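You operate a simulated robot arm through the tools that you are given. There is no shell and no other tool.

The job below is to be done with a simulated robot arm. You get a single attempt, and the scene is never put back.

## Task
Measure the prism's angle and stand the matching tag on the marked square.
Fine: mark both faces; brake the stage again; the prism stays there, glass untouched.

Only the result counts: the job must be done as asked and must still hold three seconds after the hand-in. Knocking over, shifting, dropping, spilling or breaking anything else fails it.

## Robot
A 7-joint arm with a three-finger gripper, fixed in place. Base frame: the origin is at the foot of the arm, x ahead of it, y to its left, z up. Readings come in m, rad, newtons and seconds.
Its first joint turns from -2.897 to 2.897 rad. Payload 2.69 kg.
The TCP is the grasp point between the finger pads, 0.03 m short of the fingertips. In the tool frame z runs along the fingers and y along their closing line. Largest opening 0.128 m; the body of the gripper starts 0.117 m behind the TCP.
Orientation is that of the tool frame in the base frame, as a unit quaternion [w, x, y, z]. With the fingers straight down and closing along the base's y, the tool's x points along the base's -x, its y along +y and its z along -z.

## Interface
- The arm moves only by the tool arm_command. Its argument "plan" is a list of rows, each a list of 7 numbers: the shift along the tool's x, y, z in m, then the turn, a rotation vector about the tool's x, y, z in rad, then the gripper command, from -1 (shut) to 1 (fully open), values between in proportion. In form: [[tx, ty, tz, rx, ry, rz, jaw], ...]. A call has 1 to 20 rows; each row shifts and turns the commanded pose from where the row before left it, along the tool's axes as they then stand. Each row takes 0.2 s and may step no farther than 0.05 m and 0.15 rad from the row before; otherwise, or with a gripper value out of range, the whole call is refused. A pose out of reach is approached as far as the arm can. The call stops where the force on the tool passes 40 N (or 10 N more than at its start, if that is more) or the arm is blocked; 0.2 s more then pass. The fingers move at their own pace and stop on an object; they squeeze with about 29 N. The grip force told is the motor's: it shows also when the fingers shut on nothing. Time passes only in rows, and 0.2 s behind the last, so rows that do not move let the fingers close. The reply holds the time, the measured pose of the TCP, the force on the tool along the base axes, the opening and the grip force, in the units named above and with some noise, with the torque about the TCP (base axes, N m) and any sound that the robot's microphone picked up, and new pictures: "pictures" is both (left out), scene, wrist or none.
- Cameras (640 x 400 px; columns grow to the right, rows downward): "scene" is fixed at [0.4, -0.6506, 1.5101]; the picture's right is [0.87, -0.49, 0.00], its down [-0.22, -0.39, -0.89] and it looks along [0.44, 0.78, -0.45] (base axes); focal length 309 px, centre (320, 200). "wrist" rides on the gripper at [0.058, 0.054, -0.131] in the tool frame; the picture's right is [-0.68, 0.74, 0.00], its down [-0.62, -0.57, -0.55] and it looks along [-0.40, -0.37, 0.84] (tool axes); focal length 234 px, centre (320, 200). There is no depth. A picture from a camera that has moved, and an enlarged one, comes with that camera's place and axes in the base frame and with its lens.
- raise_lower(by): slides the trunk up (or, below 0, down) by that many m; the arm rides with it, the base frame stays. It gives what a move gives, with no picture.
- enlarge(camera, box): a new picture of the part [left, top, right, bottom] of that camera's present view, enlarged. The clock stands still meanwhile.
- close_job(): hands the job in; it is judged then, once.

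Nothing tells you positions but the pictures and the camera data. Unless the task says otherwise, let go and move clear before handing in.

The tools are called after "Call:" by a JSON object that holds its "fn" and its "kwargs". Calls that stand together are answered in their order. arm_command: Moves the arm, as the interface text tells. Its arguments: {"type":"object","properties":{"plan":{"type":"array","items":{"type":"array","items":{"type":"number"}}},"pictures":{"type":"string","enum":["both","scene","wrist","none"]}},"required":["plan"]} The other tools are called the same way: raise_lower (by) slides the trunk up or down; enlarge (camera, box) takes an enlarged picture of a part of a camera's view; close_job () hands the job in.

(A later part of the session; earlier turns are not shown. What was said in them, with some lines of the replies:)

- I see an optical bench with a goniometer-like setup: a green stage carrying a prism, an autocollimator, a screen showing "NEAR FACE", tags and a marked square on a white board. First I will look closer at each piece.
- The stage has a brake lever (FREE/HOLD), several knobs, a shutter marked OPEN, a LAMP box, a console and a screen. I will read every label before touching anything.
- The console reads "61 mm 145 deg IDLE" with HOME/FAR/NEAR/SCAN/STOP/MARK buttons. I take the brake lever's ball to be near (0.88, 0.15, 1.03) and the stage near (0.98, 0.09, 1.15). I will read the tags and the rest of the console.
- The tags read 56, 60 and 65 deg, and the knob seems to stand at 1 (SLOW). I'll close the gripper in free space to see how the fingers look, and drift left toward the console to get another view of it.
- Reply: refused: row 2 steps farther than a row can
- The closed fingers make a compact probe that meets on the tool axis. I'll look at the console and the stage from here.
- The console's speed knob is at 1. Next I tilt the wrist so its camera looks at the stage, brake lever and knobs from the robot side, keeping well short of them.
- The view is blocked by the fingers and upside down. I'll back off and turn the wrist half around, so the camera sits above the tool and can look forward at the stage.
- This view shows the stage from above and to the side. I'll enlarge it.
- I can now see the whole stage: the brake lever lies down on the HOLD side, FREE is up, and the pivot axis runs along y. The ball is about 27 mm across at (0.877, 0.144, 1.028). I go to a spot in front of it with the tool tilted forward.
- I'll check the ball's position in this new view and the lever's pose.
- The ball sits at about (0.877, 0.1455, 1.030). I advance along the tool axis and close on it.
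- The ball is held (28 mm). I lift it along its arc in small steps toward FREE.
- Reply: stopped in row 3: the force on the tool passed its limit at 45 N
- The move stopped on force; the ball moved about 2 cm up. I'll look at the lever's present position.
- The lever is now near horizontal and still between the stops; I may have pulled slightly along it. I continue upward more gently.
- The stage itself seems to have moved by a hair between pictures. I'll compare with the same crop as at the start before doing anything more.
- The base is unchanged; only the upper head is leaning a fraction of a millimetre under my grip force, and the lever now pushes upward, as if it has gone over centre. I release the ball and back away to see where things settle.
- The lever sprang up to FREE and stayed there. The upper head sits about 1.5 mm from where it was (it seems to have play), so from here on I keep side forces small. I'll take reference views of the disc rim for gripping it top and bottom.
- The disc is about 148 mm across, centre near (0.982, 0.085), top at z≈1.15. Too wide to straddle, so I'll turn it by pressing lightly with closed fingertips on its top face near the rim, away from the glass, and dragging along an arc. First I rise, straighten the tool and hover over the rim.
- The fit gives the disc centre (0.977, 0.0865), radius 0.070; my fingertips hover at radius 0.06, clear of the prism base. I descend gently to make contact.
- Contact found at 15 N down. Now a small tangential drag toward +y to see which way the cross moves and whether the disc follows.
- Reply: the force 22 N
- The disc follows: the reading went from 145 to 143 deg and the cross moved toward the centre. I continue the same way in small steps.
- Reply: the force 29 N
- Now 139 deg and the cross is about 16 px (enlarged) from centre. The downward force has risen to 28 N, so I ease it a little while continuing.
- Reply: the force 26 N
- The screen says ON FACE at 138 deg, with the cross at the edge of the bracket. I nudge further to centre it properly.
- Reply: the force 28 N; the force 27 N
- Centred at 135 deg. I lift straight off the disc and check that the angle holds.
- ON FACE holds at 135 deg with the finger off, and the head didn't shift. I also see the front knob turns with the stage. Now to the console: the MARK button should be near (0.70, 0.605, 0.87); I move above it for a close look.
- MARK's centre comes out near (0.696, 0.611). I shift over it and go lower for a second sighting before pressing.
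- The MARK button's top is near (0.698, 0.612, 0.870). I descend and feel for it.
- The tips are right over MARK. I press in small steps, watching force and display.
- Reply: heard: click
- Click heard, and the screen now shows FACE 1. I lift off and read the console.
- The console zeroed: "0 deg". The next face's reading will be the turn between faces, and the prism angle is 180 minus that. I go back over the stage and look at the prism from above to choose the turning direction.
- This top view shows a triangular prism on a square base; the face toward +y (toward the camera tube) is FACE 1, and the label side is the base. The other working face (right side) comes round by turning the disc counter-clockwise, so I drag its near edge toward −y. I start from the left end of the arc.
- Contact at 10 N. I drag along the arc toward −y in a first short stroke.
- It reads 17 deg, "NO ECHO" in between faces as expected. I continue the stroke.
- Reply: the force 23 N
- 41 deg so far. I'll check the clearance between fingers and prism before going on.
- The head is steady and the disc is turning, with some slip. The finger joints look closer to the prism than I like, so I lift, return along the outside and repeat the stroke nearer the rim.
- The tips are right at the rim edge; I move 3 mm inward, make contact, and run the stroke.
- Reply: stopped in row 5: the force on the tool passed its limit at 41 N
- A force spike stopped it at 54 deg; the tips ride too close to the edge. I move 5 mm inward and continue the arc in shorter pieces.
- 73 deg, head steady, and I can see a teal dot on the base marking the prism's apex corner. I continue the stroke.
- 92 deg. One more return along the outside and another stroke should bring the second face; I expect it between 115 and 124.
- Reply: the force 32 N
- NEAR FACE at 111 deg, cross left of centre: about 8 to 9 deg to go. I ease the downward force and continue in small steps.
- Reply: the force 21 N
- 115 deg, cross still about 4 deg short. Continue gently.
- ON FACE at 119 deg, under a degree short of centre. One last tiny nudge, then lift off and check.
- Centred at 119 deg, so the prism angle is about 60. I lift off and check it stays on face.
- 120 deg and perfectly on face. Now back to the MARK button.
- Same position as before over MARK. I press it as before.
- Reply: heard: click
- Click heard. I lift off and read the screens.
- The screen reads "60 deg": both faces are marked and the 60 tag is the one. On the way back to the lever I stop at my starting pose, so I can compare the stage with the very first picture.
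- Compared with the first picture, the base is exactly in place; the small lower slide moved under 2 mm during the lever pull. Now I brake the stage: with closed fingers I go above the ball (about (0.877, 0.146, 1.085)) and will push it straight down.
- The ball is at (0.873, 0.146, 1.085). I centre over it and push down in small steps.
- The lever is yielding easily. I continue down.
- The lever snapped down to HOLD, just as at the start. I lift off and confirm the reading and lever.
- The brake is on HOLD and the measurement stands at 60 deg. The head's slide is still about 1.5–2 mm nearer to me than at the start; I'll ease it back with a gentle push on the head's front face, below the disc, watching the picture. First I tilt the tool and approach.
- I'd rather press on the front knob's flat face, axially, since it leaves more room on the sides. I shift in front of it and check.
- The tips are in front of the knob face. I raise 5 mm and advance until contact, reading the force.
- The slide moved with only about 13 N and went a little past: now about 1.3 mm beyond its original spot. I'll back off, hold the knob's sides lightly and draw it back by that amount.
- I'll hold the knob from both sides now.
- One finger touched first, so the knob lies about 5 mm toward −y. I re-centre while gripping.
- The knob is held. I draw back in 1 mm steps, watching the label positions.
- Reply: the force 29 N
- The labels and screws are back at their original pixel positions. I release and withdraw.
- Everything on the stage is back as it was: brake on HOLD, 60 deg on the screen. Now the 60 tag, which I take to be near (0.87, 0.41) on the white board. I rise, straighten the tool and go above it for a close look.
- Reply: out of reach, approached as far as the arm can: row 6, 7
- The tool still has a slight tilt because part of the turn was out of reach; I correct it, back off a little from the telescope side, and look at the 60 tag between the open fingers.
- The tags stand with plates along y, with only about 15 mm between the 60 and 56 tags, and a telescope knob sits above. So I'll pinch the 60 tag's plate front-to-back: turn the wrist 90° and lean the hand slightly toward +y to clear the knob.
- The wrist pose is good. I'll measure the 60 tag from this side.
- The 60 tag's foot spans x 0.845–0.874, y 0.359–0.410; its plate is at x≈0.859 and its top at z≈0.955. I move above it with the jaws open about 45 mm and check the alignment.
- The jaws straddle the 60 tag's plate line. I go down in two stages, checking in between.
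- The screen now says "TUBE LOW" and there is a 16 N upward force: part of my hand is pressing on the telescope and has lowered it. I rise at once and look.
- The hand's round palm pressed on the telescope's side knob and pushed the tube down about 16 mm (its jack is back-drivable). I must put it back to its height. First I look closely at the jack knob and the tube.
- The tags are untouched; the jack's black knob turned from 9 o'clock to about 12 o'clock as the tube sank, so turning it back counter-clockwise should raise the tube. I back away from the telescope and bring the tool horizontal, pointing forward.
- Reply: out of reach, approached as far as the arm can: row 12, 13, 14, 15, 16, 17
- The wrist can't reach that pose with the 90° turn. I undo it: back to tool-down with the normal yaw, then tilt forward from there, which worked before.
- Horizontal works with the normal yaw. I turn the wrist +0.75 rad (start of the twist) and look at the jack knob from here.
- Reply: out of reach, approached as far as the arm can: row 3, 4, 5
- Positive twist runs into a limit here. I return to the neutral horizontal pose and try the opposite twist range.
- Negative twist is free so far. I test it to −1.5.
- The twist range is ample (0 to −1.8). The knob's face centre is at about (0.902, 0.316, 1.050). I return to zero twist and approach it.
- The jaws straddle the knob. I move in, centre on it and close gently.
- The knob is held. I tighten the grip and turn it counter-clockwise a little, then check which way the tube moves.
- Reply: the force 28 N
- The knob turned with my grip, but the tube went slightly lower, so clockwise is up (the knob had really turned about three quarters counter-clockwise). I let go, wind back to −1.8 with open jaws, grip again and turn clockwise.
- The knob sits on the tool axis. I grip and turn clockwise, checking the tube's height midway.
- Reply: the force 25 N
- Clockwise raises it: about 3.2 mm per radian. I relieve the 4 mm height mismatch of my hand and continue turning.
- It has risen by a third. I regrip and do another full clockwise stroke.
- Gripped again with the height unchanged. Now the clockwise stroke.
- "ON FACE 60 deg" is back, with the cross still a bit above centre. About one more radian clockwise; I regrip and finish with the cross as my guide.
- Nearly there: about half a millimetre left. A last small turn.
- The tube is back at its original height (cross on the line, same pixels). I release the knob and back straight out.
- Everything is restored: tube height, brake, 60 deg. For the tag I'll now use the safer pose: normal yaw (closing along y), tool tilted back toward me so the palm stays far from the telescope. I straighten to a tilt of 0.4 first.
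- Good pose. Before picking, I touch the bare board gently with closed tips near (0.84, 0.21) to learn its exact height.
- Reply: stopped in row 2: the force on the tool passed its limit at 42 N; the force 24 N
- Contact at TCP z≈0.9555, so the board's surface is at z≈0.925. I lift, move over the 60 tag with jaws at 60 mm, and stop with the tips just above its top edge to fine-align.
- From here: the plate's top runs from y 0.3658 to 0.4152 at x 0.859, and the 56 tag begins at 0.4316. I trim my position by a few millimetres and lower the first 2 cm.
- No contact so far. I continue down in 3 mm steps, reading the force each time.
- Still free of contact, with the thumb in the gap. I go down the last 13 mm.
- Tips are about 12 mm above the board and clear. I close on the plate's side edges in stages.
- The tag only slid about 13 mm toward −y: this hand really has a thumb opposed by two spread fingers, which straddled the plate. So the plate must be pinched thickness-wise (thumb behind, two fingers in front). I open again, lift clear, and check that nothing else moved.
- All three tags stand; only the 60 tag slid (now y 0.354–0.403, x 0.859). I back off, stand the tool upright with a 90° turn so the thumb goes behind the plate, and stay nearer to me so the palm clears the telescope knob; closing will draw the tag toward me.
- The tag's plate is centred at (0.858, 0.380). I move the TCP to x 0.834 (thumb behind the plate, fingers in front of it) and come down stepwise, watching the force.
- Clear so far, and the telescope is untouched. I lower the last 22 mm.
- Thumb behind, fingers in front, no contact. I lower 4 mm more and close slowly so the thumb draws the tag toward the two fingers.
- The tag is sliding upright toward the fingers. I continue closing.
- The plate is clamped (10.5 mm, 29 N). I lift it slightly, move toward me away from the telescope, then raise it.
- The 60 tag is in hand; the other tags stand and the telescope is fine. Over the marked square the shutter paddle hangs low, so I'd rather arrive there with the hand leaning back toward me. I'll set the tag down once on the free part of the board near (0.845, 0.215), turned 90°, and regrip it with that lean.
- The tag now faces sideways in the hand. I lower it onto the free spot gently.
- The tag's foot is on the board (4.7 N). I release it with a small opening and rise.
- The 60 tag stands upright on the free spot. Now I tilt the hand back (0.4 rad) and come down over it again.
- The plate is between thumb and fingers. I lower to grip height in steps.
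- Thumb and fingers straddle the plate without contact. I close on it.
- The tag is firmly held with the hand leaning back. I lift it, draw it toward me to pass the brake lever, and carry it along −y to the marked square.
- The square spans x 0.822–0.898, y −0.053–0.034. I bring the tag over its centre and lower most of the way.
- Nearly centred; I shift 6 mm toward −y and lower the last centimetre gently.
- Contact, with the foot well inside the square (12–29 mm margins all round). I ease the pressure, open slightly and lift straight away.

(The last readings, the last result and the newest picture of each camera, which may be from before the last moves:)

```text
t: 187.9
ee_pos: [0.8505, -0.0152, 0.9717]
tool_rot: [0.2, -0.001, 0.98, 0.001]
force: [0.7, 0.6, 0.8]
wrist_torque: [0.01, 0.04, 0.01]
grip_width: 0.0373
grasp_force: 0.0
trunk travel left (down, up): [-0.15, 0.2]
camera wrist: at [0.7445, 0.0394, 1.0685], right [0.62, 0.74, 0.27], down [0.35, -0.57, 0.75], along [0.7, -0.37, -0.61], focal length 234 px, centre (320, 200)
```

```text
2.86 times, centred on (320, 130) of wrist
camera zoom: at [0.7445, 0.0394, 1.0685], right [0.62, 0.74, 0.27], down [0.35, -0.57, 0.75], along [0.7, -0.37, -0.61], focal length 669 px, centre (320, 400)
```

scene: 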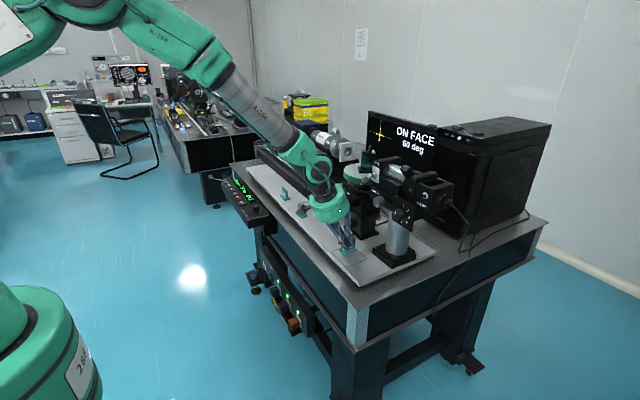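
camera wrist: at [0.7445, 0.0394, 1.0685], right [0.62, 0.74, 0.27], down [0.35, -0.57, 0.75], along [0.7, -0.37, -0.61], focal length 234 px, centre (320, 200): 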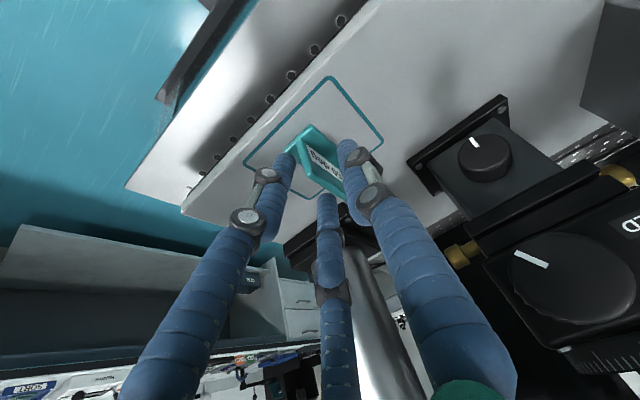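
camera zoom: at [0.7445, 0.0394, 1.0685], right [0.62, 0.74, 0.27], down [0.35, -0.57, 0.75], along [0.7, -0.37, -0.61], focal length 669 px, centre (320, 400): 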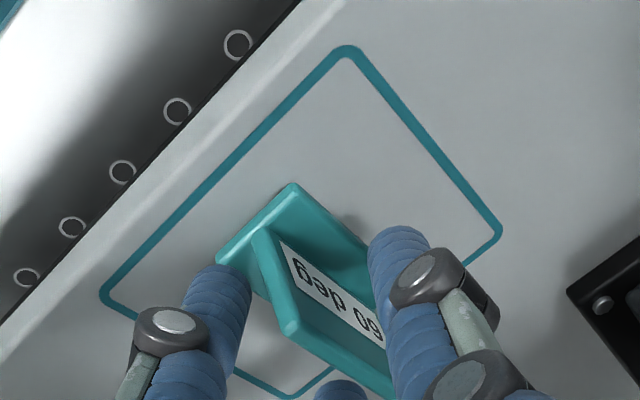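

The tag stands on its own inside the square. I lift straight up and retreat toward the robot.

Call:
{"fn": "arm_command", "kwargs": {"plan": [[-0.0039, 0, -0.0092, 0, 0, 0, -0.42], [-0.0078, 0, -0.0184, 0, 0, 0, -0.42], [-0.0117, 0, -0.0276, 0, 0, 0, -0.42], [0.0114, 0, -0.0374, 0, 0, 0, -0.42], [0.0276, 0, -0.0304, 0, 0, 0, -0.42], [0.0276, 0, -0.0304, 0, 0, 0, -0.42], [0.0276, 0, -0.0304, 0, 0, 0, -0.42], [0.0276, 0, -0.0304, 0, 0, 0, -0.42], [0, 0, 0, 0, 0, 0, -0.42]]}}

Call:
{"fn": "enlarge", "kwargs": {"camera": "scene", "box": [310, 200, 390, 270]}}

Call:
{"fn": "enlarge", "kwargs": {"camera": "scene", "box": [320, 180, 384, 220]}}

Call:
{"fn": "enlarge", "kwargs": {"camera": "scene", "box": [360, 100, 450, 156]}}

Call:
{"fn": "enlarge", "kwargs": {"camera": "scene", "box": [340, 140, 404, 180]}}

Call:
{"fn": "enlarge", "kwargs": {"camera": "scene", "box": [230, 120, 350, 220]}}

```text
t: 189.9
ee_pos: [0.6712, -0.0137, 1.1331]
tool_rot: [0.201, 0.0, 0.98, 0.0]
force: [-0.5, 0.1, 1.3]
wrist_torque: [0.01, -0.06, 0.0]
grip_width: 0.0369
grasp_force: 0.1
trunk travel left (down, up): [-0.15, 0.2]
camera wrist: at [0.5654, 0.0408, 1.229], right [0.62, 0.74, 0.27], down [0.35, -0.57, 0.75], along [0.7, -0.37, -0.61], focal length 234 px, centre (320, 200)
```

scene: 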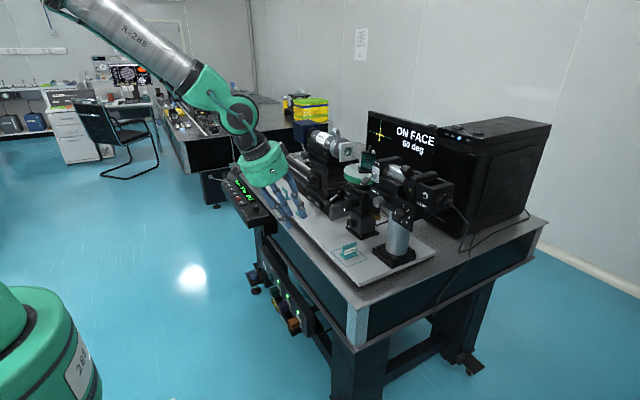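
wrist: 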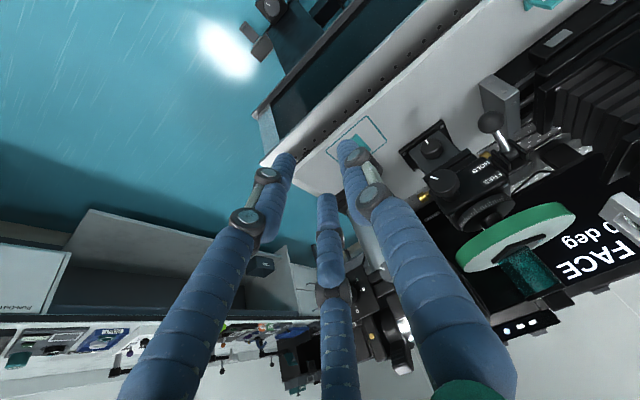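

```text
5.71 times, centred on (350, 235) of scene
camera zoom: at [0.4, -0.6506, 1.5101], right [0.87, -0.49, 0.0], down [-0.22, -0.39, -0.89], along [0.44, 0.78, -0.45], focal length 1766 px, centre (149, 0)
```

zoom: 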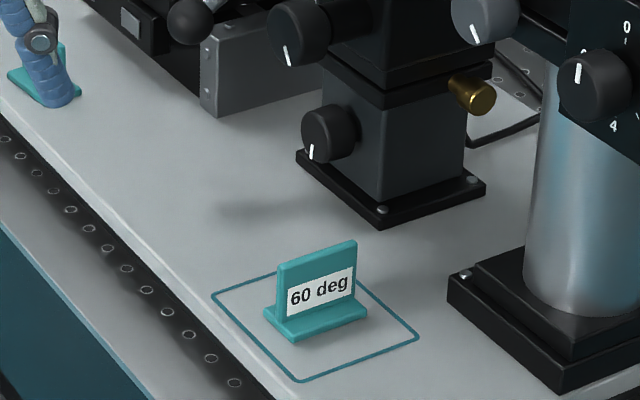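

```text
10.00 times, centred on (352, 200) of scene
camera zoom: at [0.4, -0.6506, 1.5101], right [0.87, -0.49, 0.0], down [-0.22, -0.39, -0.89], along [0.44, 0.78, -0.45], focal length 3091 px, centre (0, 200)
```

zoom: 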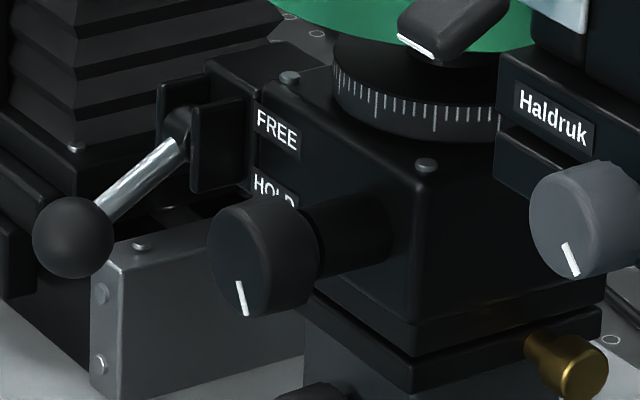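

```text
7.11 times, centred on (405, 128) of scene
camera zoom: at [0.4, -0.6506, 1.5101], right [0.87, -0.49, 0.0], down [-0.22, -0.39, -0.89], along [0.44, 0.78, -0.45], focal length 2198 px, centre (-284, 712)
```

zoom: 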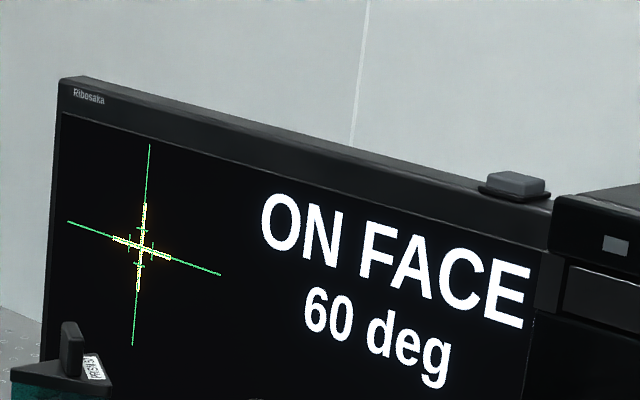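

```text
10.00 times, centred on (372, 160) of scene
camera zoom: at [0.4, -0.6506, 1.5101], right [0.87, -0.49, 0.0], down [-0.22, -0.39, -0.89], along [0.44, 0.78, -0.45], focal length 3091 px, centre (-200, 600)
```

zoom: 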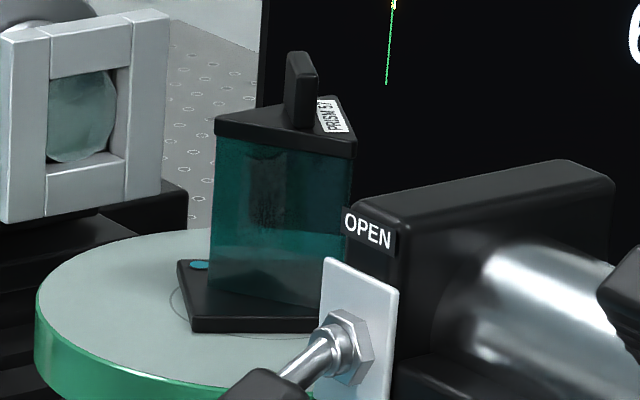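

```text
4.00 times, centred on (290, 170) of scene
camera zoom: at [0.4, -0.6506, 1.5101], right [0.87, -0.49, 0.0], down [-0.22, -0.39, -0.89], along [0.44, 0.78, -0.45], focal length 1236 px, centre (440, 320)
```

zoom: 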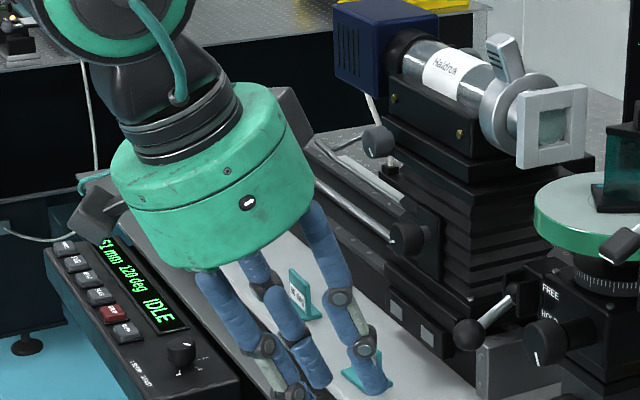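

Everything reads right: the 60 tag stands in the square, the brake is on HOLD, and the screen shows 60 deg. I raise the arm further away and make a final check of the other tags.

Call:
{"fn": "arm_command", "kwargs": {"plan": [[-0.0, 0, -0.045, 0, 0, 0, -0.42], [0, 0, -0.045, 0, 0, 0, -0.42], [0, 0, -0.045, 0, 0, 0, -0.42], [0, 0, -0.045, 0, 0, 0, -0.42], [0, 0, 0, 0, 0, 0, -0.42], [0, 0, 0, 0, 0, 0, -0.42]]}}

Call:
{"fn": "enlarge", "kwargs": {"camera": "scene", "box": [270, 170, 326, 215]}}

Call:
{"fn": "enlarge", "kwargs": {"camera": "scene", "box": [300, 120, 364, 160]}}

Call:
{"fn": "enlarge", "kwargs": {"camera": "scene", "box": [310, 200, 390, 270]}}

Call:
{"fn": "enlarge", "kwargs": {"camera": "scene", "box": [218, 172, 282, 212]}}

```text
t: 191.3
ee_pos: [0.6051, -0.0149, 1.2945]
tool_rot: [0.2, 0.0, 0.98, -0.001]
force: [0.2, 1.0, -1.1]
wrist_torque: [0.03, 0.04, -0.01]
grip_width: 0.0372
grasp_force: 0.2
trunk travel left (down, up): [-0.15, 0.2]
camera wrist: at [0.4987, 0.0388, 1.3921], right [0.62, 0.74, 0.27], down [0.35, -0.57, 0.75], along [0.7, -0.37, -0.61], focal length 234 px, centre (320, 200)
```

scene: 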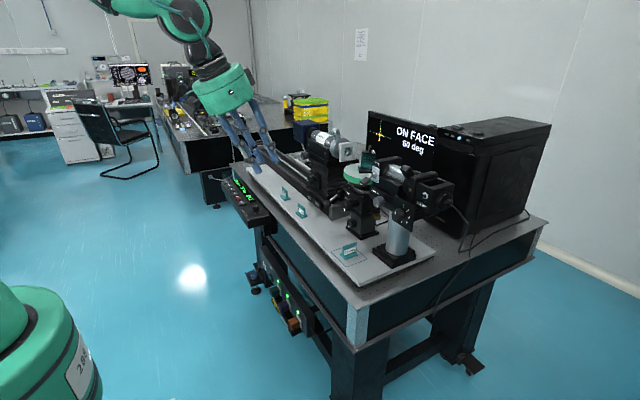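
wrist: 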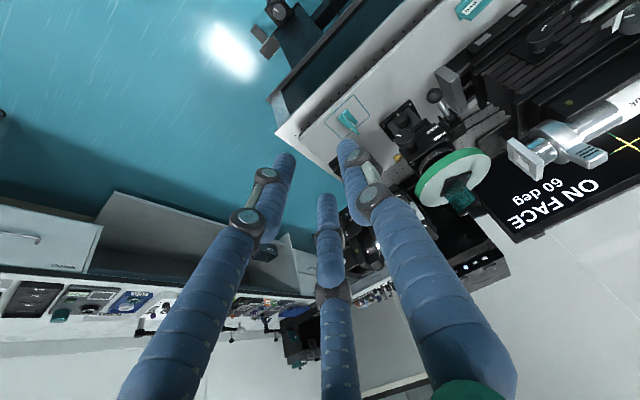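

```text
8.89 times, centred on (298, 192) of scene
camera zoom: at [0.4, -0.6506, 1.5101], right [0.87, -0.49, 0.0], down [-0.22, -0.39, -0.89], along [0.44, 0.78, -0.45], focal length 2748 px, centre (516, 267)
```

zoom: 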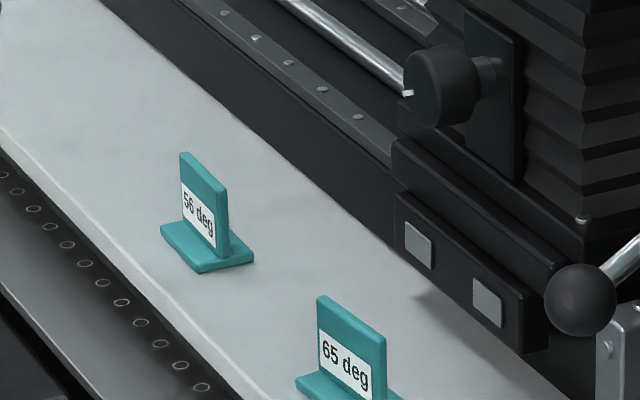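

```text
10.00 times, centred on (332, 140) of scene
camera zoom: at [0.4, -0.6506, 1.5101], right [0.87, -0.49, 0.0], down [-0.22, -0.39, -0.89], along [0.44, 0.78, -0.45], focal length 3091 px, centre (200, 800)
```

zoom: 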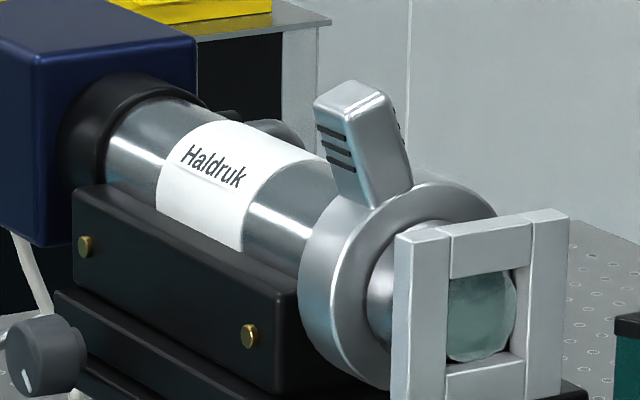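

```text
5.71 times, centred on (350, 235) of scene
camera zoom: at [0.4, -0.6506, 1.5101], right [0.87, -0.49, 0.0], down [-0.22, -0.39, -0.89], along [0.44, 0.78, -0.45], focal length 1766 px, centre (149, 0)
```

zoom: 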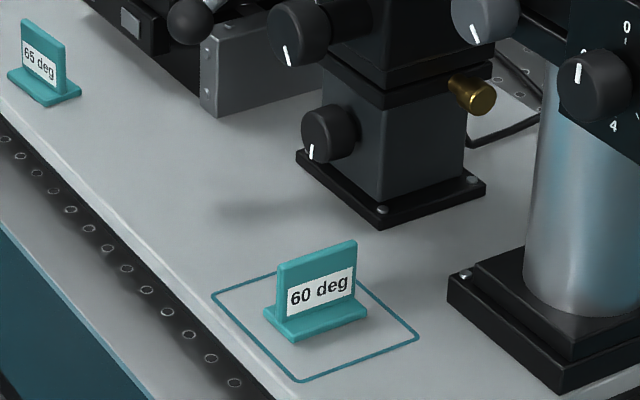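

```text
10.00 times, centred on (250, 192) of scene
camera zoom: at [0.4, -0.6506, 1.5101], right [0.87, -0.49, 0.0], down [-0.22, -0.39, -0.89], along [0.44, 0.78, -0.45], focal length 3091 px, centre (1020, 280)
```

zoom: 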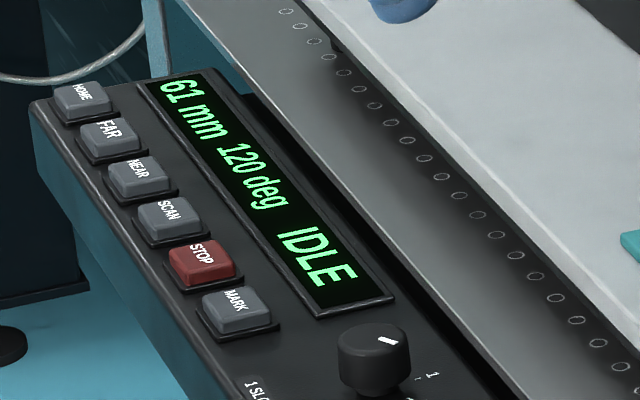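

The 60 tag stands upright inside the marked square, and the 56 and 65 tags are in their places. The brake is on HOLD, both faces are marked at 60 deg, and the prism is still on the stage. The telescope and head are back at their original pixel positions, and the arm is clear, so I hand the job in.

Call:
{"fn": "close_job", "kwargs": {}}

```text
The job is handed in.
```

The job is handed in. I measured the prism at 60 deg, and the 60 deg tag stands upright inside the marked square.

- **Measurement:** I marked both faces with the cross centred. The console read 120 deg between them, and the screen shows 60 deg.
- **Brake and prism:** The lever is back on HOLD. The prism is on the stage where it was. I turned the disc only by pressing on its top near the rim, and no contact with the glass showed in the pictures.
- **Other tags:** The 56 and 65 tags are where they started.

Two parts moved while I worked, and I put both back:

- **Stage head:** Pulling the brake lever shifted the head by about 2 mm on its slide. I eased it back to its original position, as near as the pictures show.
- **Telescope:** While I reached for the tag, my hand pressed on a telescope knob and lowered the tube by about 16 mm. I turned the jack knob until the cross sat on the line again and the tube matched its first picture. Any remaining offset should be well under a millimetre.

The marks were made before the telescope was lowered. I did not repeat the measurement afterwards, but the screen still showed ON FACE and 60 deg at hand-in.
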